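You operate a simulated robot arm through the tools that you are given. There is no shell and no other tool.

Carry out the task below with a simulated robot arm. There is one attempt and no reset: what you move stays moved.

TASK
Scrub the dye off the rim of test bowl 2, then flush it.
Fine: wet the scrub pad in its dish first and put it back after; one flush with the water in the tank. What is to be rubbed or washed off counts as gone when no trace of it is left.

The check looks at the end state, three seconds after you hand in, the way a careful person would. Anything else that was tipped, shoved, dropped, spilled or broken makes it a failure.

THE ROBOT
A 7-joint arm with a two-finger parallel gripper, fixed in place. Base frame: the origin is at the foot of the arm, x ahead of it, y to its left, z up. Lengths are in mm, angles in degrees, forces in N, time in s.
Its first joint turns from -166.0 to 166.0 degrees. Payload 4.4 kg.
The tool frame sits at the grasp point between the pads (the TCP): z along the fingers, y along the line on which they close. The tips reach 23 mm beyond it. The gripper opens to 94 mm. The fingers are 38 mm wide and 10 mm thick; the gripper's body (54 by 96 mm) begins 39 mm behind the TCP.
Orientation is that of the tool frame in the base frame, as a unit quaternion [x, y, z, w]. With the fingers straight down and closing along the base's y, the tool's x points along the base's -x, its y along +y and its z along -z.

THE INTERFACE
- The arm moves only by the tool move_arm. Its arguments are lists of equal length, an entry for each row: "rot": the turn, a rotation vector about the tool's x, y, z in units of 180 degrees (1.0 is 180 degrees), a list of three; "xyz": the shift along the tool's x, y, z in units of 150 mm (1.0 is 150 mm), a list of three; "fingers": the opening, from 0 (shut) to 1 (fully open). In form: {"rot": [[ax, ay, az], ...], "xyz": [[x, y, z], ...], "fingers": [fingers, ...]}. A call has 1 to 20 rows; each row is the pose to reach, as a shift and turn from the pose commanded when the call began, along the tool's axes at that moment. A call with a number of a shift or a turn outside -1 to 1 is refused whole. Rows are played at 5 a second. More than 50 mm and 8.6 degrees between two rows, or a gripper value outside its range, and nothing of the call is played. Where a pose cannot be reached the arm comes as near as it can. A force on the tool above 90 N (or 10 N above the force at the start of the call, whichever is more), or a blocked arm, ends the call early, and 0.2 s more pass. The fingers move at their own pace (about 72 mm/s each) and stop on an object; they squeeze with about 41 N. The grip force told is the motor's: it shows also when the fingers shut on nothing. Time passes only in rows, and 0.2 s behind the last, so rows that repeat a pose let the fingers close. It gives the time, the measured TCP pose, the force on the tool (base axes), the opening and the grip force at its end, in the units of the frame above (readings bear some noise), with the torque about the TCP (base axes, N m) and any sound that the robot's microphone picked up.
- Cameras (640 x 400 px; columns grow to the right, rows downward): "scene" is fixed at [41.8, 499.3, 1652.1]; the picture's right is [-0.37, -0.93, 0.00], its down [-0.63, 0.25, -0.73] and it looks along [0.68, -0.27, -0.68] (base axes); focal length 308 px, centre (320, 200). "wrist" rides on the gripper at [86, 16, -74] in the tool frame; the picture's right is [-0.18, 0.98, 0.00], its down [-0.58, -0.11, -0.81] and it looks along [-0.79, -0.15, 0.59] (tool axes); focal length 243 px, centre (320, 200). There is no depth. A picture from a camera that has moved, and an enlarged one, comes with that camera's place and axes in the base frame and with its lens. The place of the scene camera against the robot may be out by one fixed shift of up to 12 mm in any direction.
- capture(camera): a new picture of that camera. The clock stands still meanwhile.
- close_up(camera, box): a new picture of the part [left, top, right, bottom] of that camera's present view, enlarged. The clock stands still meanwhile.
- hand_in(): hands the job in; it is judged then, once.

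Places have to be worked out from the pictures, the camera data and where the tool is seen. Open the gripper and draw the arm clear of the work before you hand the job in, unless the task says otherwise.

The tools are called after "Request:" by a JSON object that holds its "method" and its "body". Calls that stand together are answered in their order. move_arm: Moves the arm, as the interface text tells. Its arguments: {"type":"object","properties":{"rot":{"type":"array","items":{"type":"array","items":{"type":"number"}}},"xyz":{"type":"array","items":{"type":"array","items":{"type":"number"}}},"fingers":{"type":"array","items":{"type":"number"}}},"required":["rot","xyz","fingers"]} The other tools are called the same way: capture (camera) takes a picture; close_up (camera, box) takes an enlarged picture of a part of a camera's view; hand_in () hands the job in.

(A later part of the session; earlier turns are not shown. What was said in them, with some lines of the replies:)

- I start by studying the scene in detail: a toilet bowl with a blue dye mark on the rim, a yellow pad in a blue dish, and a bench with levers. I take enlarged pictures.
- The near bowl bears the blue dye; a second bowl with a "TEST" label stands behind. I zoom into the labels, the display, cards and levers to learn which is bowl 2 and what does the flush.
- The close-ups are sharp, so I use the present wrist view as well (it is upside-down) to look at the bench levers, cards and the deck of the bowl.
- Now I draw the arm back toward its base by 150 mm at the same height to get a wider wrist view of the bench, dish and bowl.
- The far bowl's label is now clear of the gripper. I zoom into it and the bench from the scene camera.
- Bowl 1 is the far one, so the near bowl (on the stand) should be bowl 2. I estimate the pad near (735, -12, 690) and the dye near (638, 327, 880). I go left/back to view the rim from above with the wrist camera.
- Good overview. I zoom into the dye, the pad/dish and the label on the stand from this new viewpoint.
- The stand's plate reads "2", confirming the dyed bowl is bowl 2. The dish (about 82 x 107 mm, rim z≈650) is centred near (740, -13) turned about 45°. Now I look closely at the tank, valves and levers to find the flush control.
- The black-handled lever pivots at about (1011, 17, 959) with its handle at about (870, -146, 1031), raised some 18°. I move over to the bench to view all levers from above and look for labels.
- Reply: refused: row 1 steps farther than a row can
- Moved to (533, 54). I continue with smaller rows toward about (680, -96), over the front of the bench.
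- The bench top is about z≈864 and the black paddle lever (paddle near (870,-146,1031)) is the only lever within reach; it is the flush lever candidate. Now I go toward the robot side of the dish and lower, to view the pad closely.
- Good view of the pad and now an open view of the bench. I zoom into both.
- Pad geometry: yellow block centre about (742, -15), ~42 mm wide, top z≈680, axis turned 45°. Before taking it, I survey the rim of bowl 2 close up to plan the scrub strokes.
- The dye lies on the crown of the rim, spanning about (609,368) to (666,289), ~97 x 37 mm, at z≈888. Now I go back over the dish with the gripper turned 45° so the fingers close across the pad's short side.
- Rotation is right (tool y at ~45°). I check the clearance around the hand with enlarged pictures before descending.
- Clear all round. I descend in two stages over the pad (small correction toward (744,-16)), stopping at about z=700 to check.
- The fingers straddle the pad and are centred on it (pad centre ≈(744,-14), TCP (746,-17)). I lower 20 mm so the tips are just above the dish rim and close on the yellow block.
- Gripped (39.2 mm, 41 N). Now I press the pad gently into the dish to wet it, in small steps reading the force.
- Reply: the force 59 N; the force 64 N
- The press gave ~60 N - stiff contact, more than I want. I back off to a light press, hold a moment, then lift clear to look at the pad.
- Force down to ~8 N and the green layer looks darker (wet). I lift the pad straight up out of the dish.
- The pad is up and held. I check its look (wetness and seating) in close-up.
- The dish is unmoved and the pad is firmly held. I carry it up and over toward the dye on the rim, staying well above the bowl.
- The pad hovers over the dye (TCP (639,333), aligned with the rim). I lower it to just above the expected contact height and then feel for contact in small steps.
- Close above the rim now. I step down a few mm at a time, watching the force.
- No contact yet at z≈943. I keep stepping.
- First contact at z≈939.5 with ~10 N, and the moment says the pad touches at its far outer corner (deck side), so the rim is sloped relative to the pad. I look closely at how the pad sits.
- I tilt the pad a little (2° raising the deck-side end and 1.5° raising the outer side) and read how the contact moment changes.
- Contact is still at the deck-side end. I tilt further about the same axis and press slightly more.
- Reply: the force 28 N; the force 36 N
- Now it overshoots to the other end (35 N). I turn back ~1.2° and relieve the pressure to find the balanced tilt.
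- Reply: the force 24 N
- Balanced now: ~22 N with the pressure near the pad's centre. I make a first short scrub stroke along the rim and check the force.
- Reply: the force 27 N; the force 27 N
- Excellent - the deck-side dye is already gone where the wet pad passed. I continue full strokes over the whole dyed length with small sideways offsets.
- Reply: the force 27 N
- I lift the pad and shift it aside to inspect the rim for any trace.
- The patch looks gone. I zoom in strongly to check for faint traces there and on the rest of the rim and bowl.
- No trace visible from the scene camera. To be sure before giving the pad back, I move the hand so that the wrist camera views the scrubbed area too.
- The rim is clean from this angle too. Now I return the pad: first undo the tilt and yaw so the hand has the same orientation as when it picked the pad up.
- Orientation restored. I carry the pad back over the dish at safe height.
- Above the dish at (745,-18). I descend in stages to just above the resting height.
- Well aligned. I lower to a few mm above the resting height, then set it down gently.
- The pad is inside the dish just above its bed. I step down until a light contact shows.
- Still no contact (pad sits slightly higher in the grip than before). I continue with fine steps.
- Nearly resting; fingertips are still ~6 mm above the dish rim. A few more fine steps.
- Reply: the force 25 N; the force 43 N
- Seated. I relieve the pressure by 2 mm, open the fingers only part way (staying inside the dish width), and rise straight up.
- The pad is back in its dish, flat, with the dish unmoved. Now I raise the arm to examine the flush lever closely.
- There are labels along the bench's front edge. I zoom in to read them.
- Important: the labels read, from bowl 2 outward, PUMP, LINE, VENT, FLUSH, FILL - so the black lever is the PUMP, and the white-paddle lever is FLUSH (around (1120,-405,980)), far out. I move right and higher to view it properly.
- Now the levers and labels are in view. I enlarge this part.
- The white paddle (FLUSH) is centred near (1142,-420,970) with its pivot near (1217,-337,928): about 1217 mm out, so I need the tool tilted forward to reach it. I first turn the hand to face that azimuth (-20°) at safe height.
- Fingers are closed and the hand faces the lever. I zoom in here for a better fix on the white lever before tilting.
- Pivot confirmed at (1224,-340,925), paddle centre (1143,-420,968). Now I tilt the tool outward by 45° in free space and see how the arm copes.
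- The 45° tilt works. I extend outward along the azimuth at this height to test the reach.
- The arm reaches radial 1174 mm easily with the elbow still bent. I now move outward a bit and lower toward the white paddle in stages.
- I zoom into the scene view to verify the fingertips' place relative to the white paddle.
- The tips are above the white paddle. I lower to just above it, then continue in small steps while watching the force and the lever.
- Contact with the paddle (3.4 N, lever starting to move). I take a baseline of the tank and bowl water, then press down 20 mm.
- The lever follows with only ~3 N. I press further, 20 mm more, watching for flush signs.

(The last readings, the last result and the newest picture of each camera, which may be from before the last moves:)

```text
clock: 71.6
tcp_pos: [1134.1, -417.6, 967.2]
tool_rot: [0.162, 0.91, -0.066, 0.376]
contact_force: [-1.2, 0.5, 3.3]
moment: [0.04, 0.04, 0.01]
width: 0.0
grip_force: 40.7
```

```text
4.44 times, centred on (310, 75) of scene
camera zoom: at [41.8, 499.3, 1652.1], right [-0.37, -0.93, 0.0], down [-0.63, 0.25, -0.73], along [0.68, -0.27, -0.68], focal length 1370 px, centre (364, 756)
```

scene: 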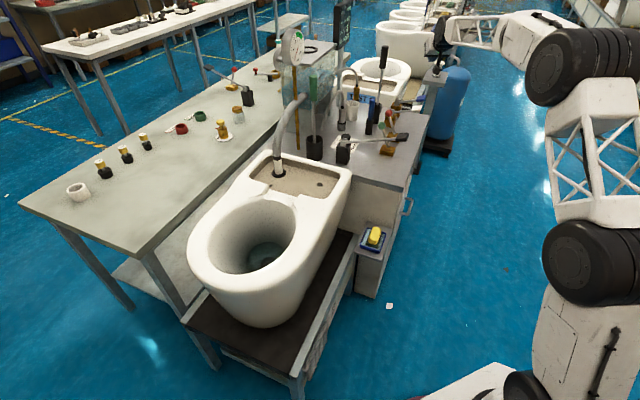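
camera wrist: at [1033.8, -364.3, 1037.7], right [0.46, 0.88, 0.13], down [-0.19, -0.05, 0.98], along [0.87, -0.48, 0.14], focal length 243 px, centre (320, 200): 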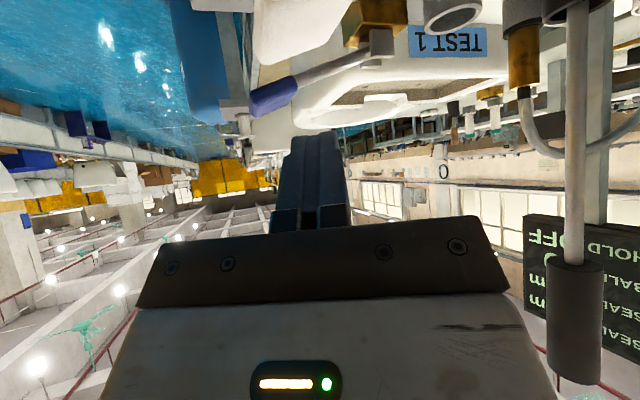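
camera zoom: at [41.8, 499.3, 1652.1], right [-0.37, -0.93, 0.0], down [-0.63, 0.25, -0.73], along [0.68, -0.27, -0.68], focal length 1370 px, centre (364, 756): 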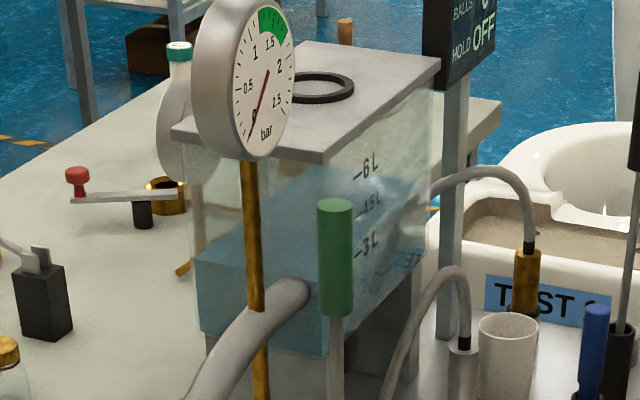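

Still light. I keep pressing further in 20 mm steps.

Request:
{"method": "move_arm", "body": {"rot": [[0, 0, 0], [0, 0, 0], [0, 0, 0], [0, 0, 0]], "xyz": [[0.024, 0, 0.024], [0.048, 0, 0.048], [0.072, 0, 0.072], [0.094, 0, 0.094]], "fingers": [0, 0, 0, 0]}}

Request:
{"method": "capture", "body": {"camera": "scene"}}

Request:
{"method": "close_up", "body": {"camera": "scene", "box": [385, 90, 435, 130]}}

Request:
{"method": "close_up", "body": {"camera": "scene", "box": [270, 30, 350, 120]}}

```text
clock: 72.6
tcp_pos: [1134.3, -416.8, 950.9]
tool_rot: [0.162, 0.91, -0.066, 0.376]
contact_force: [2.5, -2.6, 4.6]
moment: [-0.02, -0.1, 0.0]
width: 0.1
grip_force: 41.4
```

```text
taken
```

scene: 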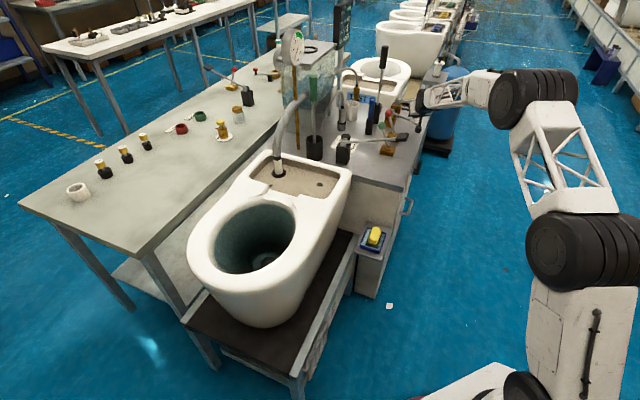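

```text
10.00 times, centred on (410, 110) of scene
camera zoom: at [41.8, 499.3, 1652.1], right [-0.37, -0.93, 0.0], down [-0.63, 0.25, -0.73], along [0.68, -0.27, -0.68], focal length 3083 px, centre (-580, 1100)
```

zoom: 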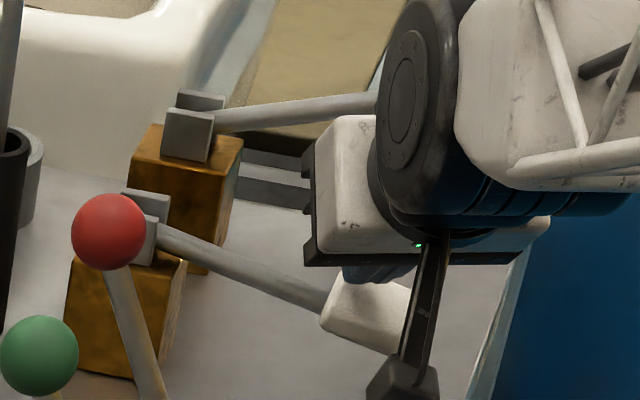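

```text
4.44 times, centred on (310, 75) of scene
camera zoom: at [41.8, 499.3, 1652.1], right [-0.37, -0.93, 0.0], down [-0.63, 0.25, -0.73], along [0.68, -0.27, -0.68], focal length 1370 px, centre (364, 756)
```

zoom: 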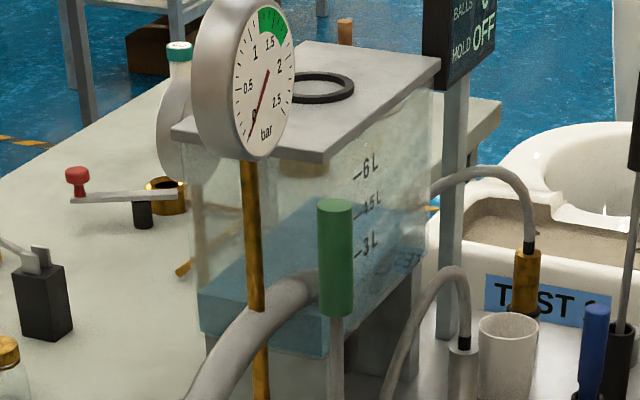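

It is flushing: the tank level is dropping and water runs in bowl 2. I hold the lever down and keep watching.

Request:
{"method": "move_arm", "body": {"rot": [[0, 0, 0], [0, 0, 0], [0, 0, 0], [0, 0, 0], [0, 0, 0], [0, 0, 0], [0, 0, 0], [0, 0, 0], [0, 0, 0], [0, 0, 0]], "xyz": [[0, 0, 0], [0, 0, 0], [0, 0, 0], [0, 0, 0], [0, 0, 0], [0, 0, 0], [0, 0, 0], [0, 0, 0], [0, 0, 0], [0, 0, 0]], "fingers": [0, 0, 0, 0, 0, 0, 0, 0, 0, 0]}}

Request:
{"method": "close_up", "body": {"camera": "scene", "box": [270, 30, 350, 120]}}

Request:
{"method": "close_up", "body": {"camera": "scene", "box": [180, 180, 340, 300]}}

```text
clock: 74.8
tcp_pos: [1133.4, -416.8, 949.6]
tool_rot: [0.162, 0.91, -0.066, 0.376]
contact_force: [-0.7, -1.4, 7.0]
moment: [0.04, -0.02, 0.01]
width: 0.1
grip_force: 41.6
```

```text
4.44 times, centred on (310, 75) of scene
camera zoom: at [41.8, 499.3, 1652.1], right [-0.37, -0.93, 0.0], down [-0.63, 0.25, -0.73], along [0.68, -0.27, -0.68], focal length 1370 px, centre (364, 756)
```

zoom: 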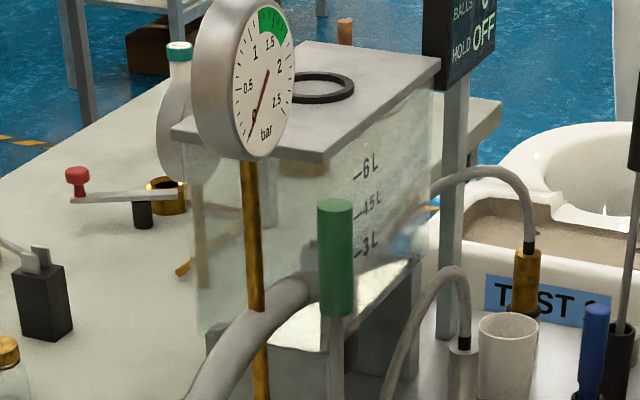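

```text
3.33 times, centred on (260, 240) of scene
camera zoom: at [41.8, 499.3, 1652.1], right [-0.37, -0.93, 0.0], down [-0.63, 0.25, -0.73], along [0.68, -0.27, -0.68], focal length 1028 px, centre (520, 67)
```

zoom: 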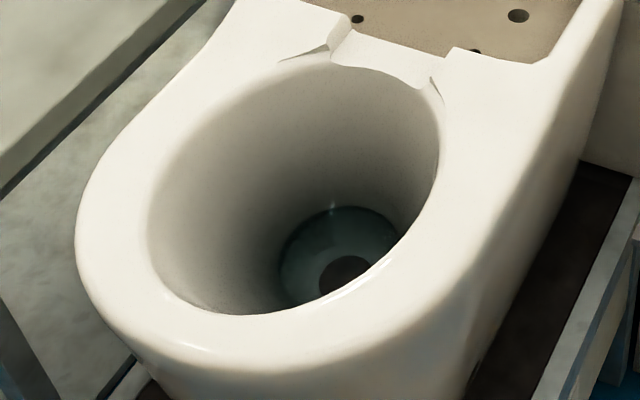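

The tank is empty and bowl 2 is flushed with clean water in the trap. I release the lever slowly, straight up along the reverse path.

Request:
{"method": "move_arm", "body": {"rot": [[0, 0, 0], [0, 0, 0], [0, 0, 0], [0, 0, 0], [0, 0, 0], [0, 0, 0], [0, 0, 0]], "xyz": [[-0.05, 0, -0.05], [-0.1, 0, -0.1], [-0.15, 0, -0.15], [-0.2, 0, -0.2], [-0.25, 0, -0.25], [-0.3, 0, -0.3], [-0.4, 0, -0.4]], "fingers": [0, 0, 0, 0, 0, 0, 0]}}

Request:
{"method": "close_up", "body": {"camera": "scene", "box": [385, 80, 435, 130]}}

Request:
{"method": "capture", "body": {"camera": "scene"}}

```text
clock: 76.4
tcp_pos: [1134.4, -417.3, 1032.3]
tool_rot: [0.162, 0.91, -0.067, 0.376]
contact_force: [-0.3, 0.2, 0.3]
moment: [-0.02, 0.0, 0.0]
width: 0.2
grip_force: 41.1
```

```text
8.00 times, centred on (410, 105) of scene
camera zoom: at [41.8, 499.3, 1652.1], right [-0.37, -0.93, 0.0], down [-0.63, 0.25, -0.73], along [0.68, -0.27, -0.68], focal length 2466 px, centre (-400, 960)
```

zoom: 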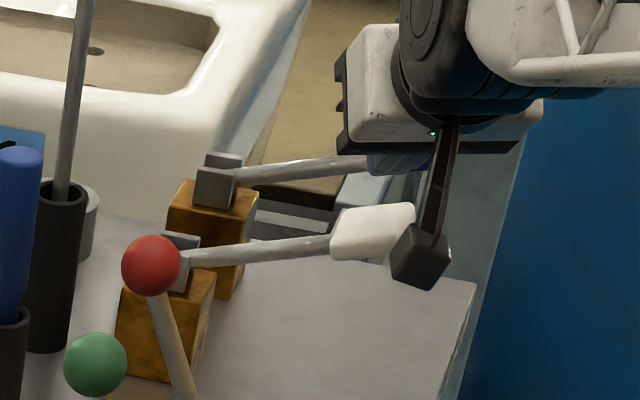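

```text
taken
```

scene: 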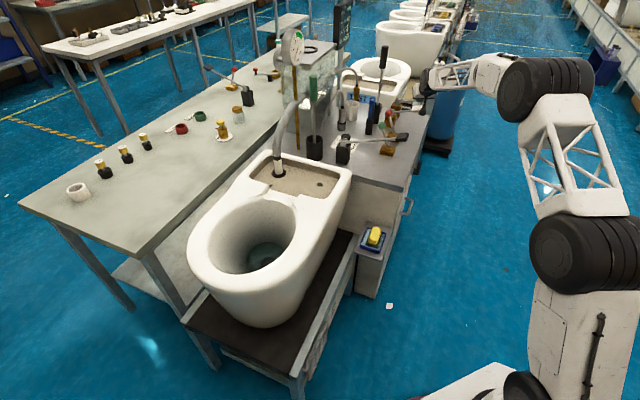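

The lever has sprung back to its rest position. I withdraw the hand up and back the way it came.

Request:
{"method": "move_arm", "body": {"rot": [[0, 0, 0], [0, 0, 0], [0, 0, 0], [0, 0, 0], [0, 0, 0]], "xyz": [[-0.17, 0, -0.17], [-0.34, 0, -0.34], [-0.51, 0, -0.51], [-0.68, 0, -0.68], [-0.85, 0, -0.85]], "fingers": [0, 0, 0, 0, 0]}}

Request:
{"method": "move_arm", "body": {"rot": [[0, 0, 0], [0, 0, 0], [0, 0, 0], [0, 0, 0], [0, 0, 0], [0, 0, 0]], "xyz": [[0.177, 0, -0.177], [0.354, 0, -0.354], [0.53, 0, -0.53], [0.707, 0, -0.707], [0.884, 0, -0.884], [1.0, 0, -1.0]], "fingers": [0, 0, 0, 0, 0, 0]}}

Request:
{"method": "move_arm", "body": {"rot": [[0, 0.042, 0], [0, 0.084, 0], [0, 0.126, 0], [0, 0.168, 0], [0, 0.21, 0], [0, 0.25, 0], [0, 0.25, 0]], "xyz": [[0, 0, 0], [0, 0, 0], [0, 0, 0], [0, 0, 0], [0, 0, 0], [0, 0, 0], [0, 0, 0]], "fingers": [0, 0, 0, 0, 0, 0, 0]}}

Request:
{"method": "capture", "body": {"camera": "scene"}}

```text
clock: 77.6
tcp_pos: [1133.8, -418.0, 1213.2]
tool_rot: [0.161, 0.91, -0.066, 0.375]
contact_force: [0.9, 0.0, -0.3]
moment: [-0.01, -0.05, 0.0]
width: 0.0
grip_force: 41.3
```

```text
clock: 79.0
tcp_pos: [937.0, -346.8, 1212.0]
tool_rot: [0.162, 0.91, -0.066, 0.376]
contact_force: [0.0, 0.6, -1.2]
moment: [-0.01, 0.0, 0.01]
width: 0.0
grip_force: 41.1
```

```text
clock: 80.6
tcp_pos: [934.2, -345.0, 1213.4]
tool_rot: [0.176, 0.984, 0.0, -0.002]
contact_force: [0.4, -0.9, 0.1]
moment: [-0.02, -0.01, 0.02]
width: 0.0
grip_force: 41.3
```

```text
taken
```

scene: 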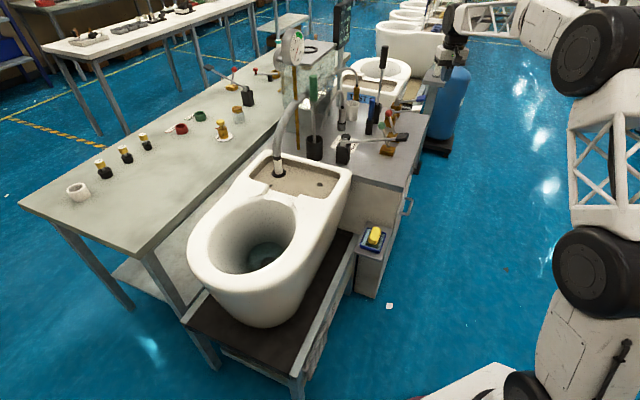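

All levers, the tank and the dish look as they should. I carry the arm back (opening the gripper) to where the wrist camera can inspect the rim and the pad once more.

Request:
{"method": "move_arm", "body": {"rot": [[0, 0, -0.028], [0, 0, -0.056], [0, 0, -0.084], [0, 0, -0.112], [0, 0, -0.112]], "xyz": [[0.2, 0.1, -0.1], [0.4, 0.2, -0.2], [0.6, 0.3, -0.3], [0.8, 0.4, -0.4], [1.0, 0.5, -0.5]], "fingers": [0.2, 0.4, 0.6, 0.8, 1]}}

Request:
{"method": "move_arm", "body": {"rot": [[0, 0, 0], [0, 0, 0], [0, 0, 0], [0, 0, 0], [0, 0, 0]], "xyz": [[0.2, 0.2, 0], [0.4, 0.4, 0], [0.6, 0.6, 0], [0.8, 0.8, 0], [1.0, 1.0, 0]], "fingers": [1, 1, 1, 1, 1]}}

Request:
{"method": "move_arm", "body": {"rot": [[0, 0, 0], [0, 0, 0], [0, 0, 0], [0, 0, 0], [0, 0, 0]], "xyz": [[0.15, 0.2, 0], [0.3, 0.4, 0], [0.45, 0.6, 0], [0.6, 0.8, 0], [0.75, 1.0, 0]], "fingers": [1, 1, 1, 1, 1]}}

Request:
{"method": "move_arm", "body": {"rot": [[0, 0, 0], [0, 0, 0], [0, 0, 0], [0, 0, 0], [0, 0, 0]], "xyz": [[0, 0.2, 0.1], [0, 0.4, 0.2], [0, 0.6, 0.3], [0, 0.8, 0.4], [0, 1.0, 0.5]], "fingers": [1, 1, 1, 1, 1]}}

Request:
{"method": "capture", "body": {"camera": "wrist"}}

Request:
{"method": "capture", "body": {"camera": "scene"}}

```text
clock: 81.8
tcp_pos: [820.7, -222.3, 1289.9]
tool_rot: [-0.002, 1.0, 0.001, -0.002]
contact_force: [-0.2, -0.1, -0.9]
moment: [0.0, 0.01, -0.01]
width: 94.0
grip_force: 0.0
```

```text
clock: 83.0
tcp_pos: [670.1, -73.5, 1289.3]
tool_rot: [0.0, 1.0, 0.001, -0.001]
contact_force: [-0.4, 0.1, -0.7]
moment: [-0.01, 0.0, 0.01]
width: 94.6
grip_force: 0.1
```

```text
clock: 84.2
tcp_pos: [557.2, 78.1, 1288.7]
tool_rot: [0.0, 1.0, 0.001, -0.001]
contact_force: [-0.2, 0.2, -0.1]
moment: [0.01, -0.01, 0.02]
width: 94.0
grip_force: 0.1
```

```text
clock: 85.4
tcp_pos: [559.1, 225.6, 1217.0]
tool_rot: [0.0, 1.0, 0.001, 0.0]
contact_force: [-0.3, 0.6, -0.1]
moment: [0.0, 0.01, -0.01]
width: 94.0
grip_force: 0.0
```

```text
taken
camera wrist: at [473.2, 241.5, 1292.0], right [0.18, 0.98, 0.0], down [0.58, -0.11, 0.81], along [0.79, -0.15, -0.59], focal length 243 px, centre (320, 200)
```

wrist: 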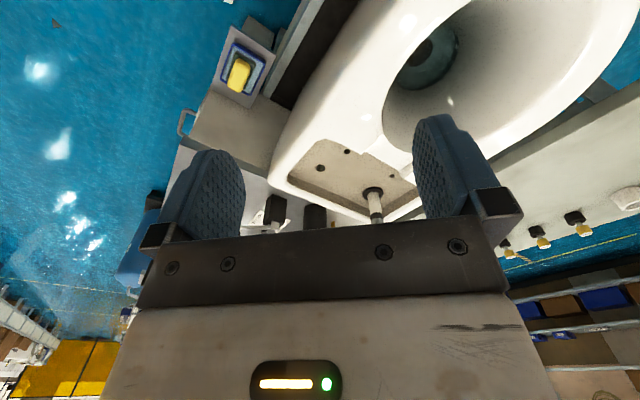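

```text
taken
```

scene: 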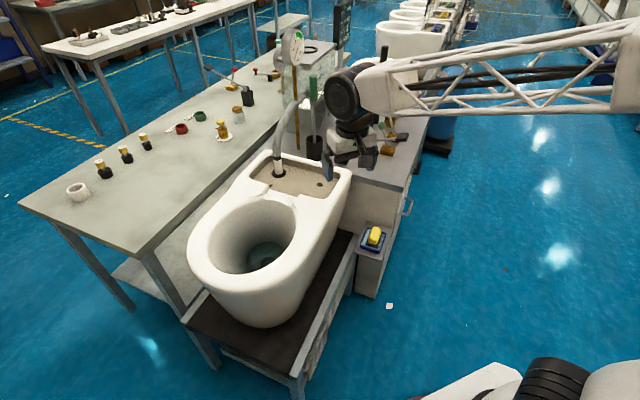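

I inspect the rim, the bowl's inside and the dish in close-up from both cameras.

Request:
{"method": "close_up", "body": {"camera": "wrist", "box": [330, 0, 470, 120]}}

Request:
{"method": "close_up", "body": {"camera": "wrist", "box": [200, 20, 300, 110]}}

Request:
{"method": "close_up", "body": {"camera": "scene", "box": [275, 215, 335, 265]}}

Request:
{"method": "close_up", "body": {"camera": "scene", "box": [345, 215, 400, 265]}}

Request:
{"method": "close_up", "body": {"camera": "scene", "box": [210, 195, 310, 280]}}

```text
3.33 times, centred on (400, 60) of wrist
camera zoom: at [473.2, 241.5, 1292.0], right [0.18, 0.98, 0.0], down [0.58, -0.11, 0.81], along [0.79, -0.15, -0.59], focal length 809 px, centre (53, 667)
```

zoom: 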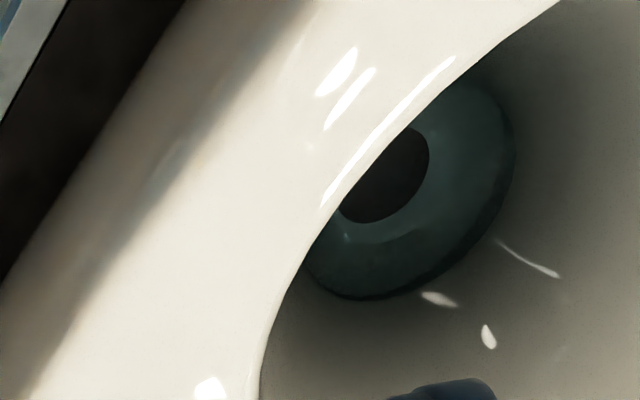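

```text
4.44 times, centred on (250, 65) of wrist
camera zoom: at [473.2, 241.5, 1292.0], right [0.18, 0.98, 0.0], down [0.58, -0.11, 0.81], along [0.79, -0.15, -0.59], focal length 1078 px, centre (631, 800)
```

zoom: 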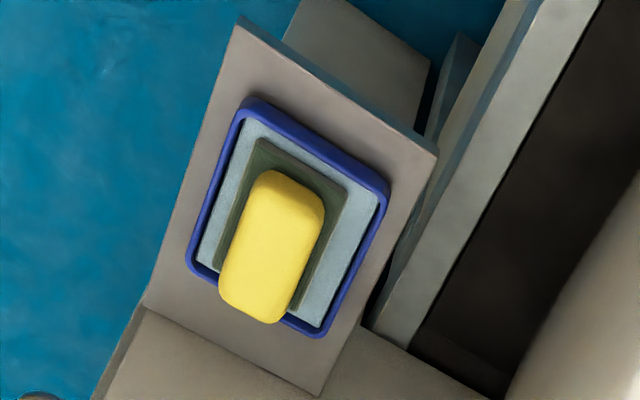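

```text
8.00 times, centred on (305, 240) of scene
camera zoom: at [41.8, 499.3, 1652.1], right [-0.37, -0.93, 0.0], down [-0.63, 0.25, -0.73], along [0.68, -0.27, -0.68], focal length 2466 px, centre (440, -120)
```

zoom: 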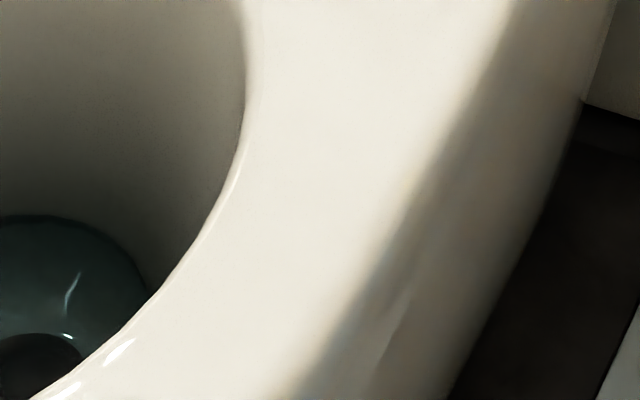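

```text
8.00 times, centred on (372, 240) of scene
camera zoom: at [41.8, 499.3, 1652.1], right [-0.37, -0.93, 0.0], down [-0.63, 0.25, -0.73], along [0.68, -0.27, -0.68], focal length 2466 px, centre (-100, -120)
```

zoom: 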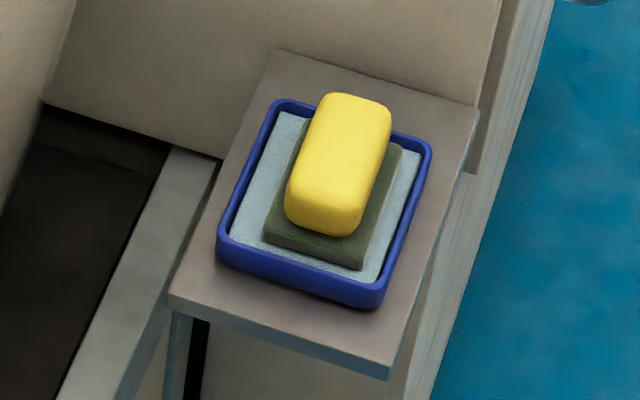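

```text
4.71 times, centred on (260, 238) of scene
camera zoom: at [41.8, 499.3, 1652.1], right [-0.37, -0.93, 0.0], down [-0.63, 0.25, -0.73], along [0.68, -0.27, -0.68], focal length 1451 px, centre (602, 24)
```

zoom: 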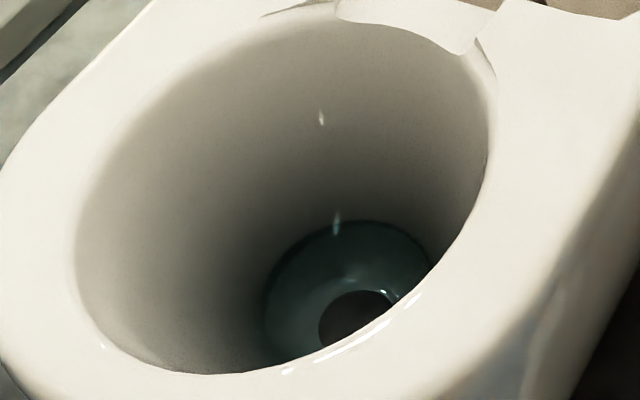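

Rim spotless, water clean, pad centred in its dish. I draw the arm back and up, clear of the work, with the gripper open.

Request:
{"method": "move_arm", "body": {"rot": [[0, 0, 0], [0, 0, 0], [0, 0, 0], [0, 0, 0], [0, 0, 0]], "xyz": [[0.2, -0.2, -0.1], [0.4, -0.4, -0.2], [0.6, -0.6, -0.3], [0.8, -0.8, -0.4], [1.0, -1.0, -0.5]], "fingers": [1, 1, 1, 1, 1]}}

Request:
{"method": "capture", "body": {"camera": "scene"}}

Request:
{"method": "close_up", "body": {"camera": "scene", "box": [270, 30, 450, 170]}}

```text
clock: 86.6
tcp_pos: [405.6, 77.4, 1291.0]
tool_rot: [0.001, 1.0, 0.001, 0.0]
contact_force: [-0.5, -0.3, -0.9]
moment: [0.02, 0.0, 0.0]
width: 94.1
grip_force: 0.2
```

```text
taken
```

scene: 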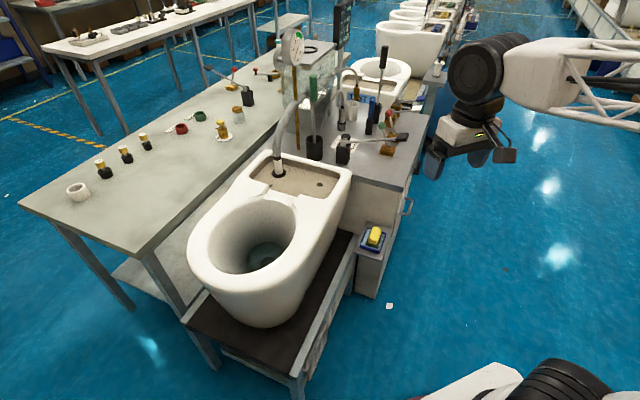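

```text
2.86 times, centred on (360, 100) of scene
camera zoom: at [41.8, 499.3, 1652.1], right [-0.37, -0.93, 0.0], down [-0.63, 0.25, -0.73], along [0.68, -0.27, -0.68], focal length 881 px, centre (206, 486)
```

zoom: 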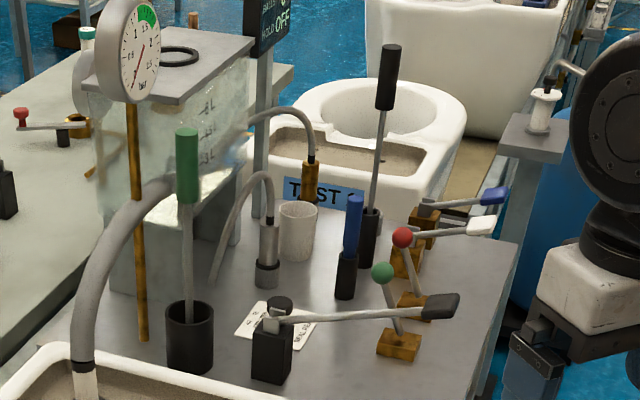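

The dye is gone from bowl 2's rim, and the pad is back in its dish. The tank was emptied in one flush, the FLUSH lever is back at rest, and nothing else was disturbed. The arm is clear with the gripper open, so I hand in.

Request:
{"method": "hand_in", "body": {}}

```text
The job is handed in.
```

I scrubbed the dye off the rim of test bowl 2 and gave the bowl one flush. The job is handed in; I don't have the check's result.

- **Dye:** I pressed the pad into its dish to wet it, then scrubbed along the dyed part of the rim. Close-ups from both cameras show no trace left there, and the water in the bowl is clean.
- **Pad:** It is back in its dish, lying flat, and the dish has not moved.
- **Flush:** I pressed the white-handled lever labelled FLUSH and held it until the tank was empty. It sprang back to rest when I let go. The black lever nearest bowl 2 is labelled PUMP, so I left it alone.
- **Everything else:** The last pictures show nothing else moved, tipped or spilled. The arm is drawn back with the gripper open.

The press to wet the pad was firmer than I intended, about 60 N for a moment, but I saw no damage to the pad or dish.
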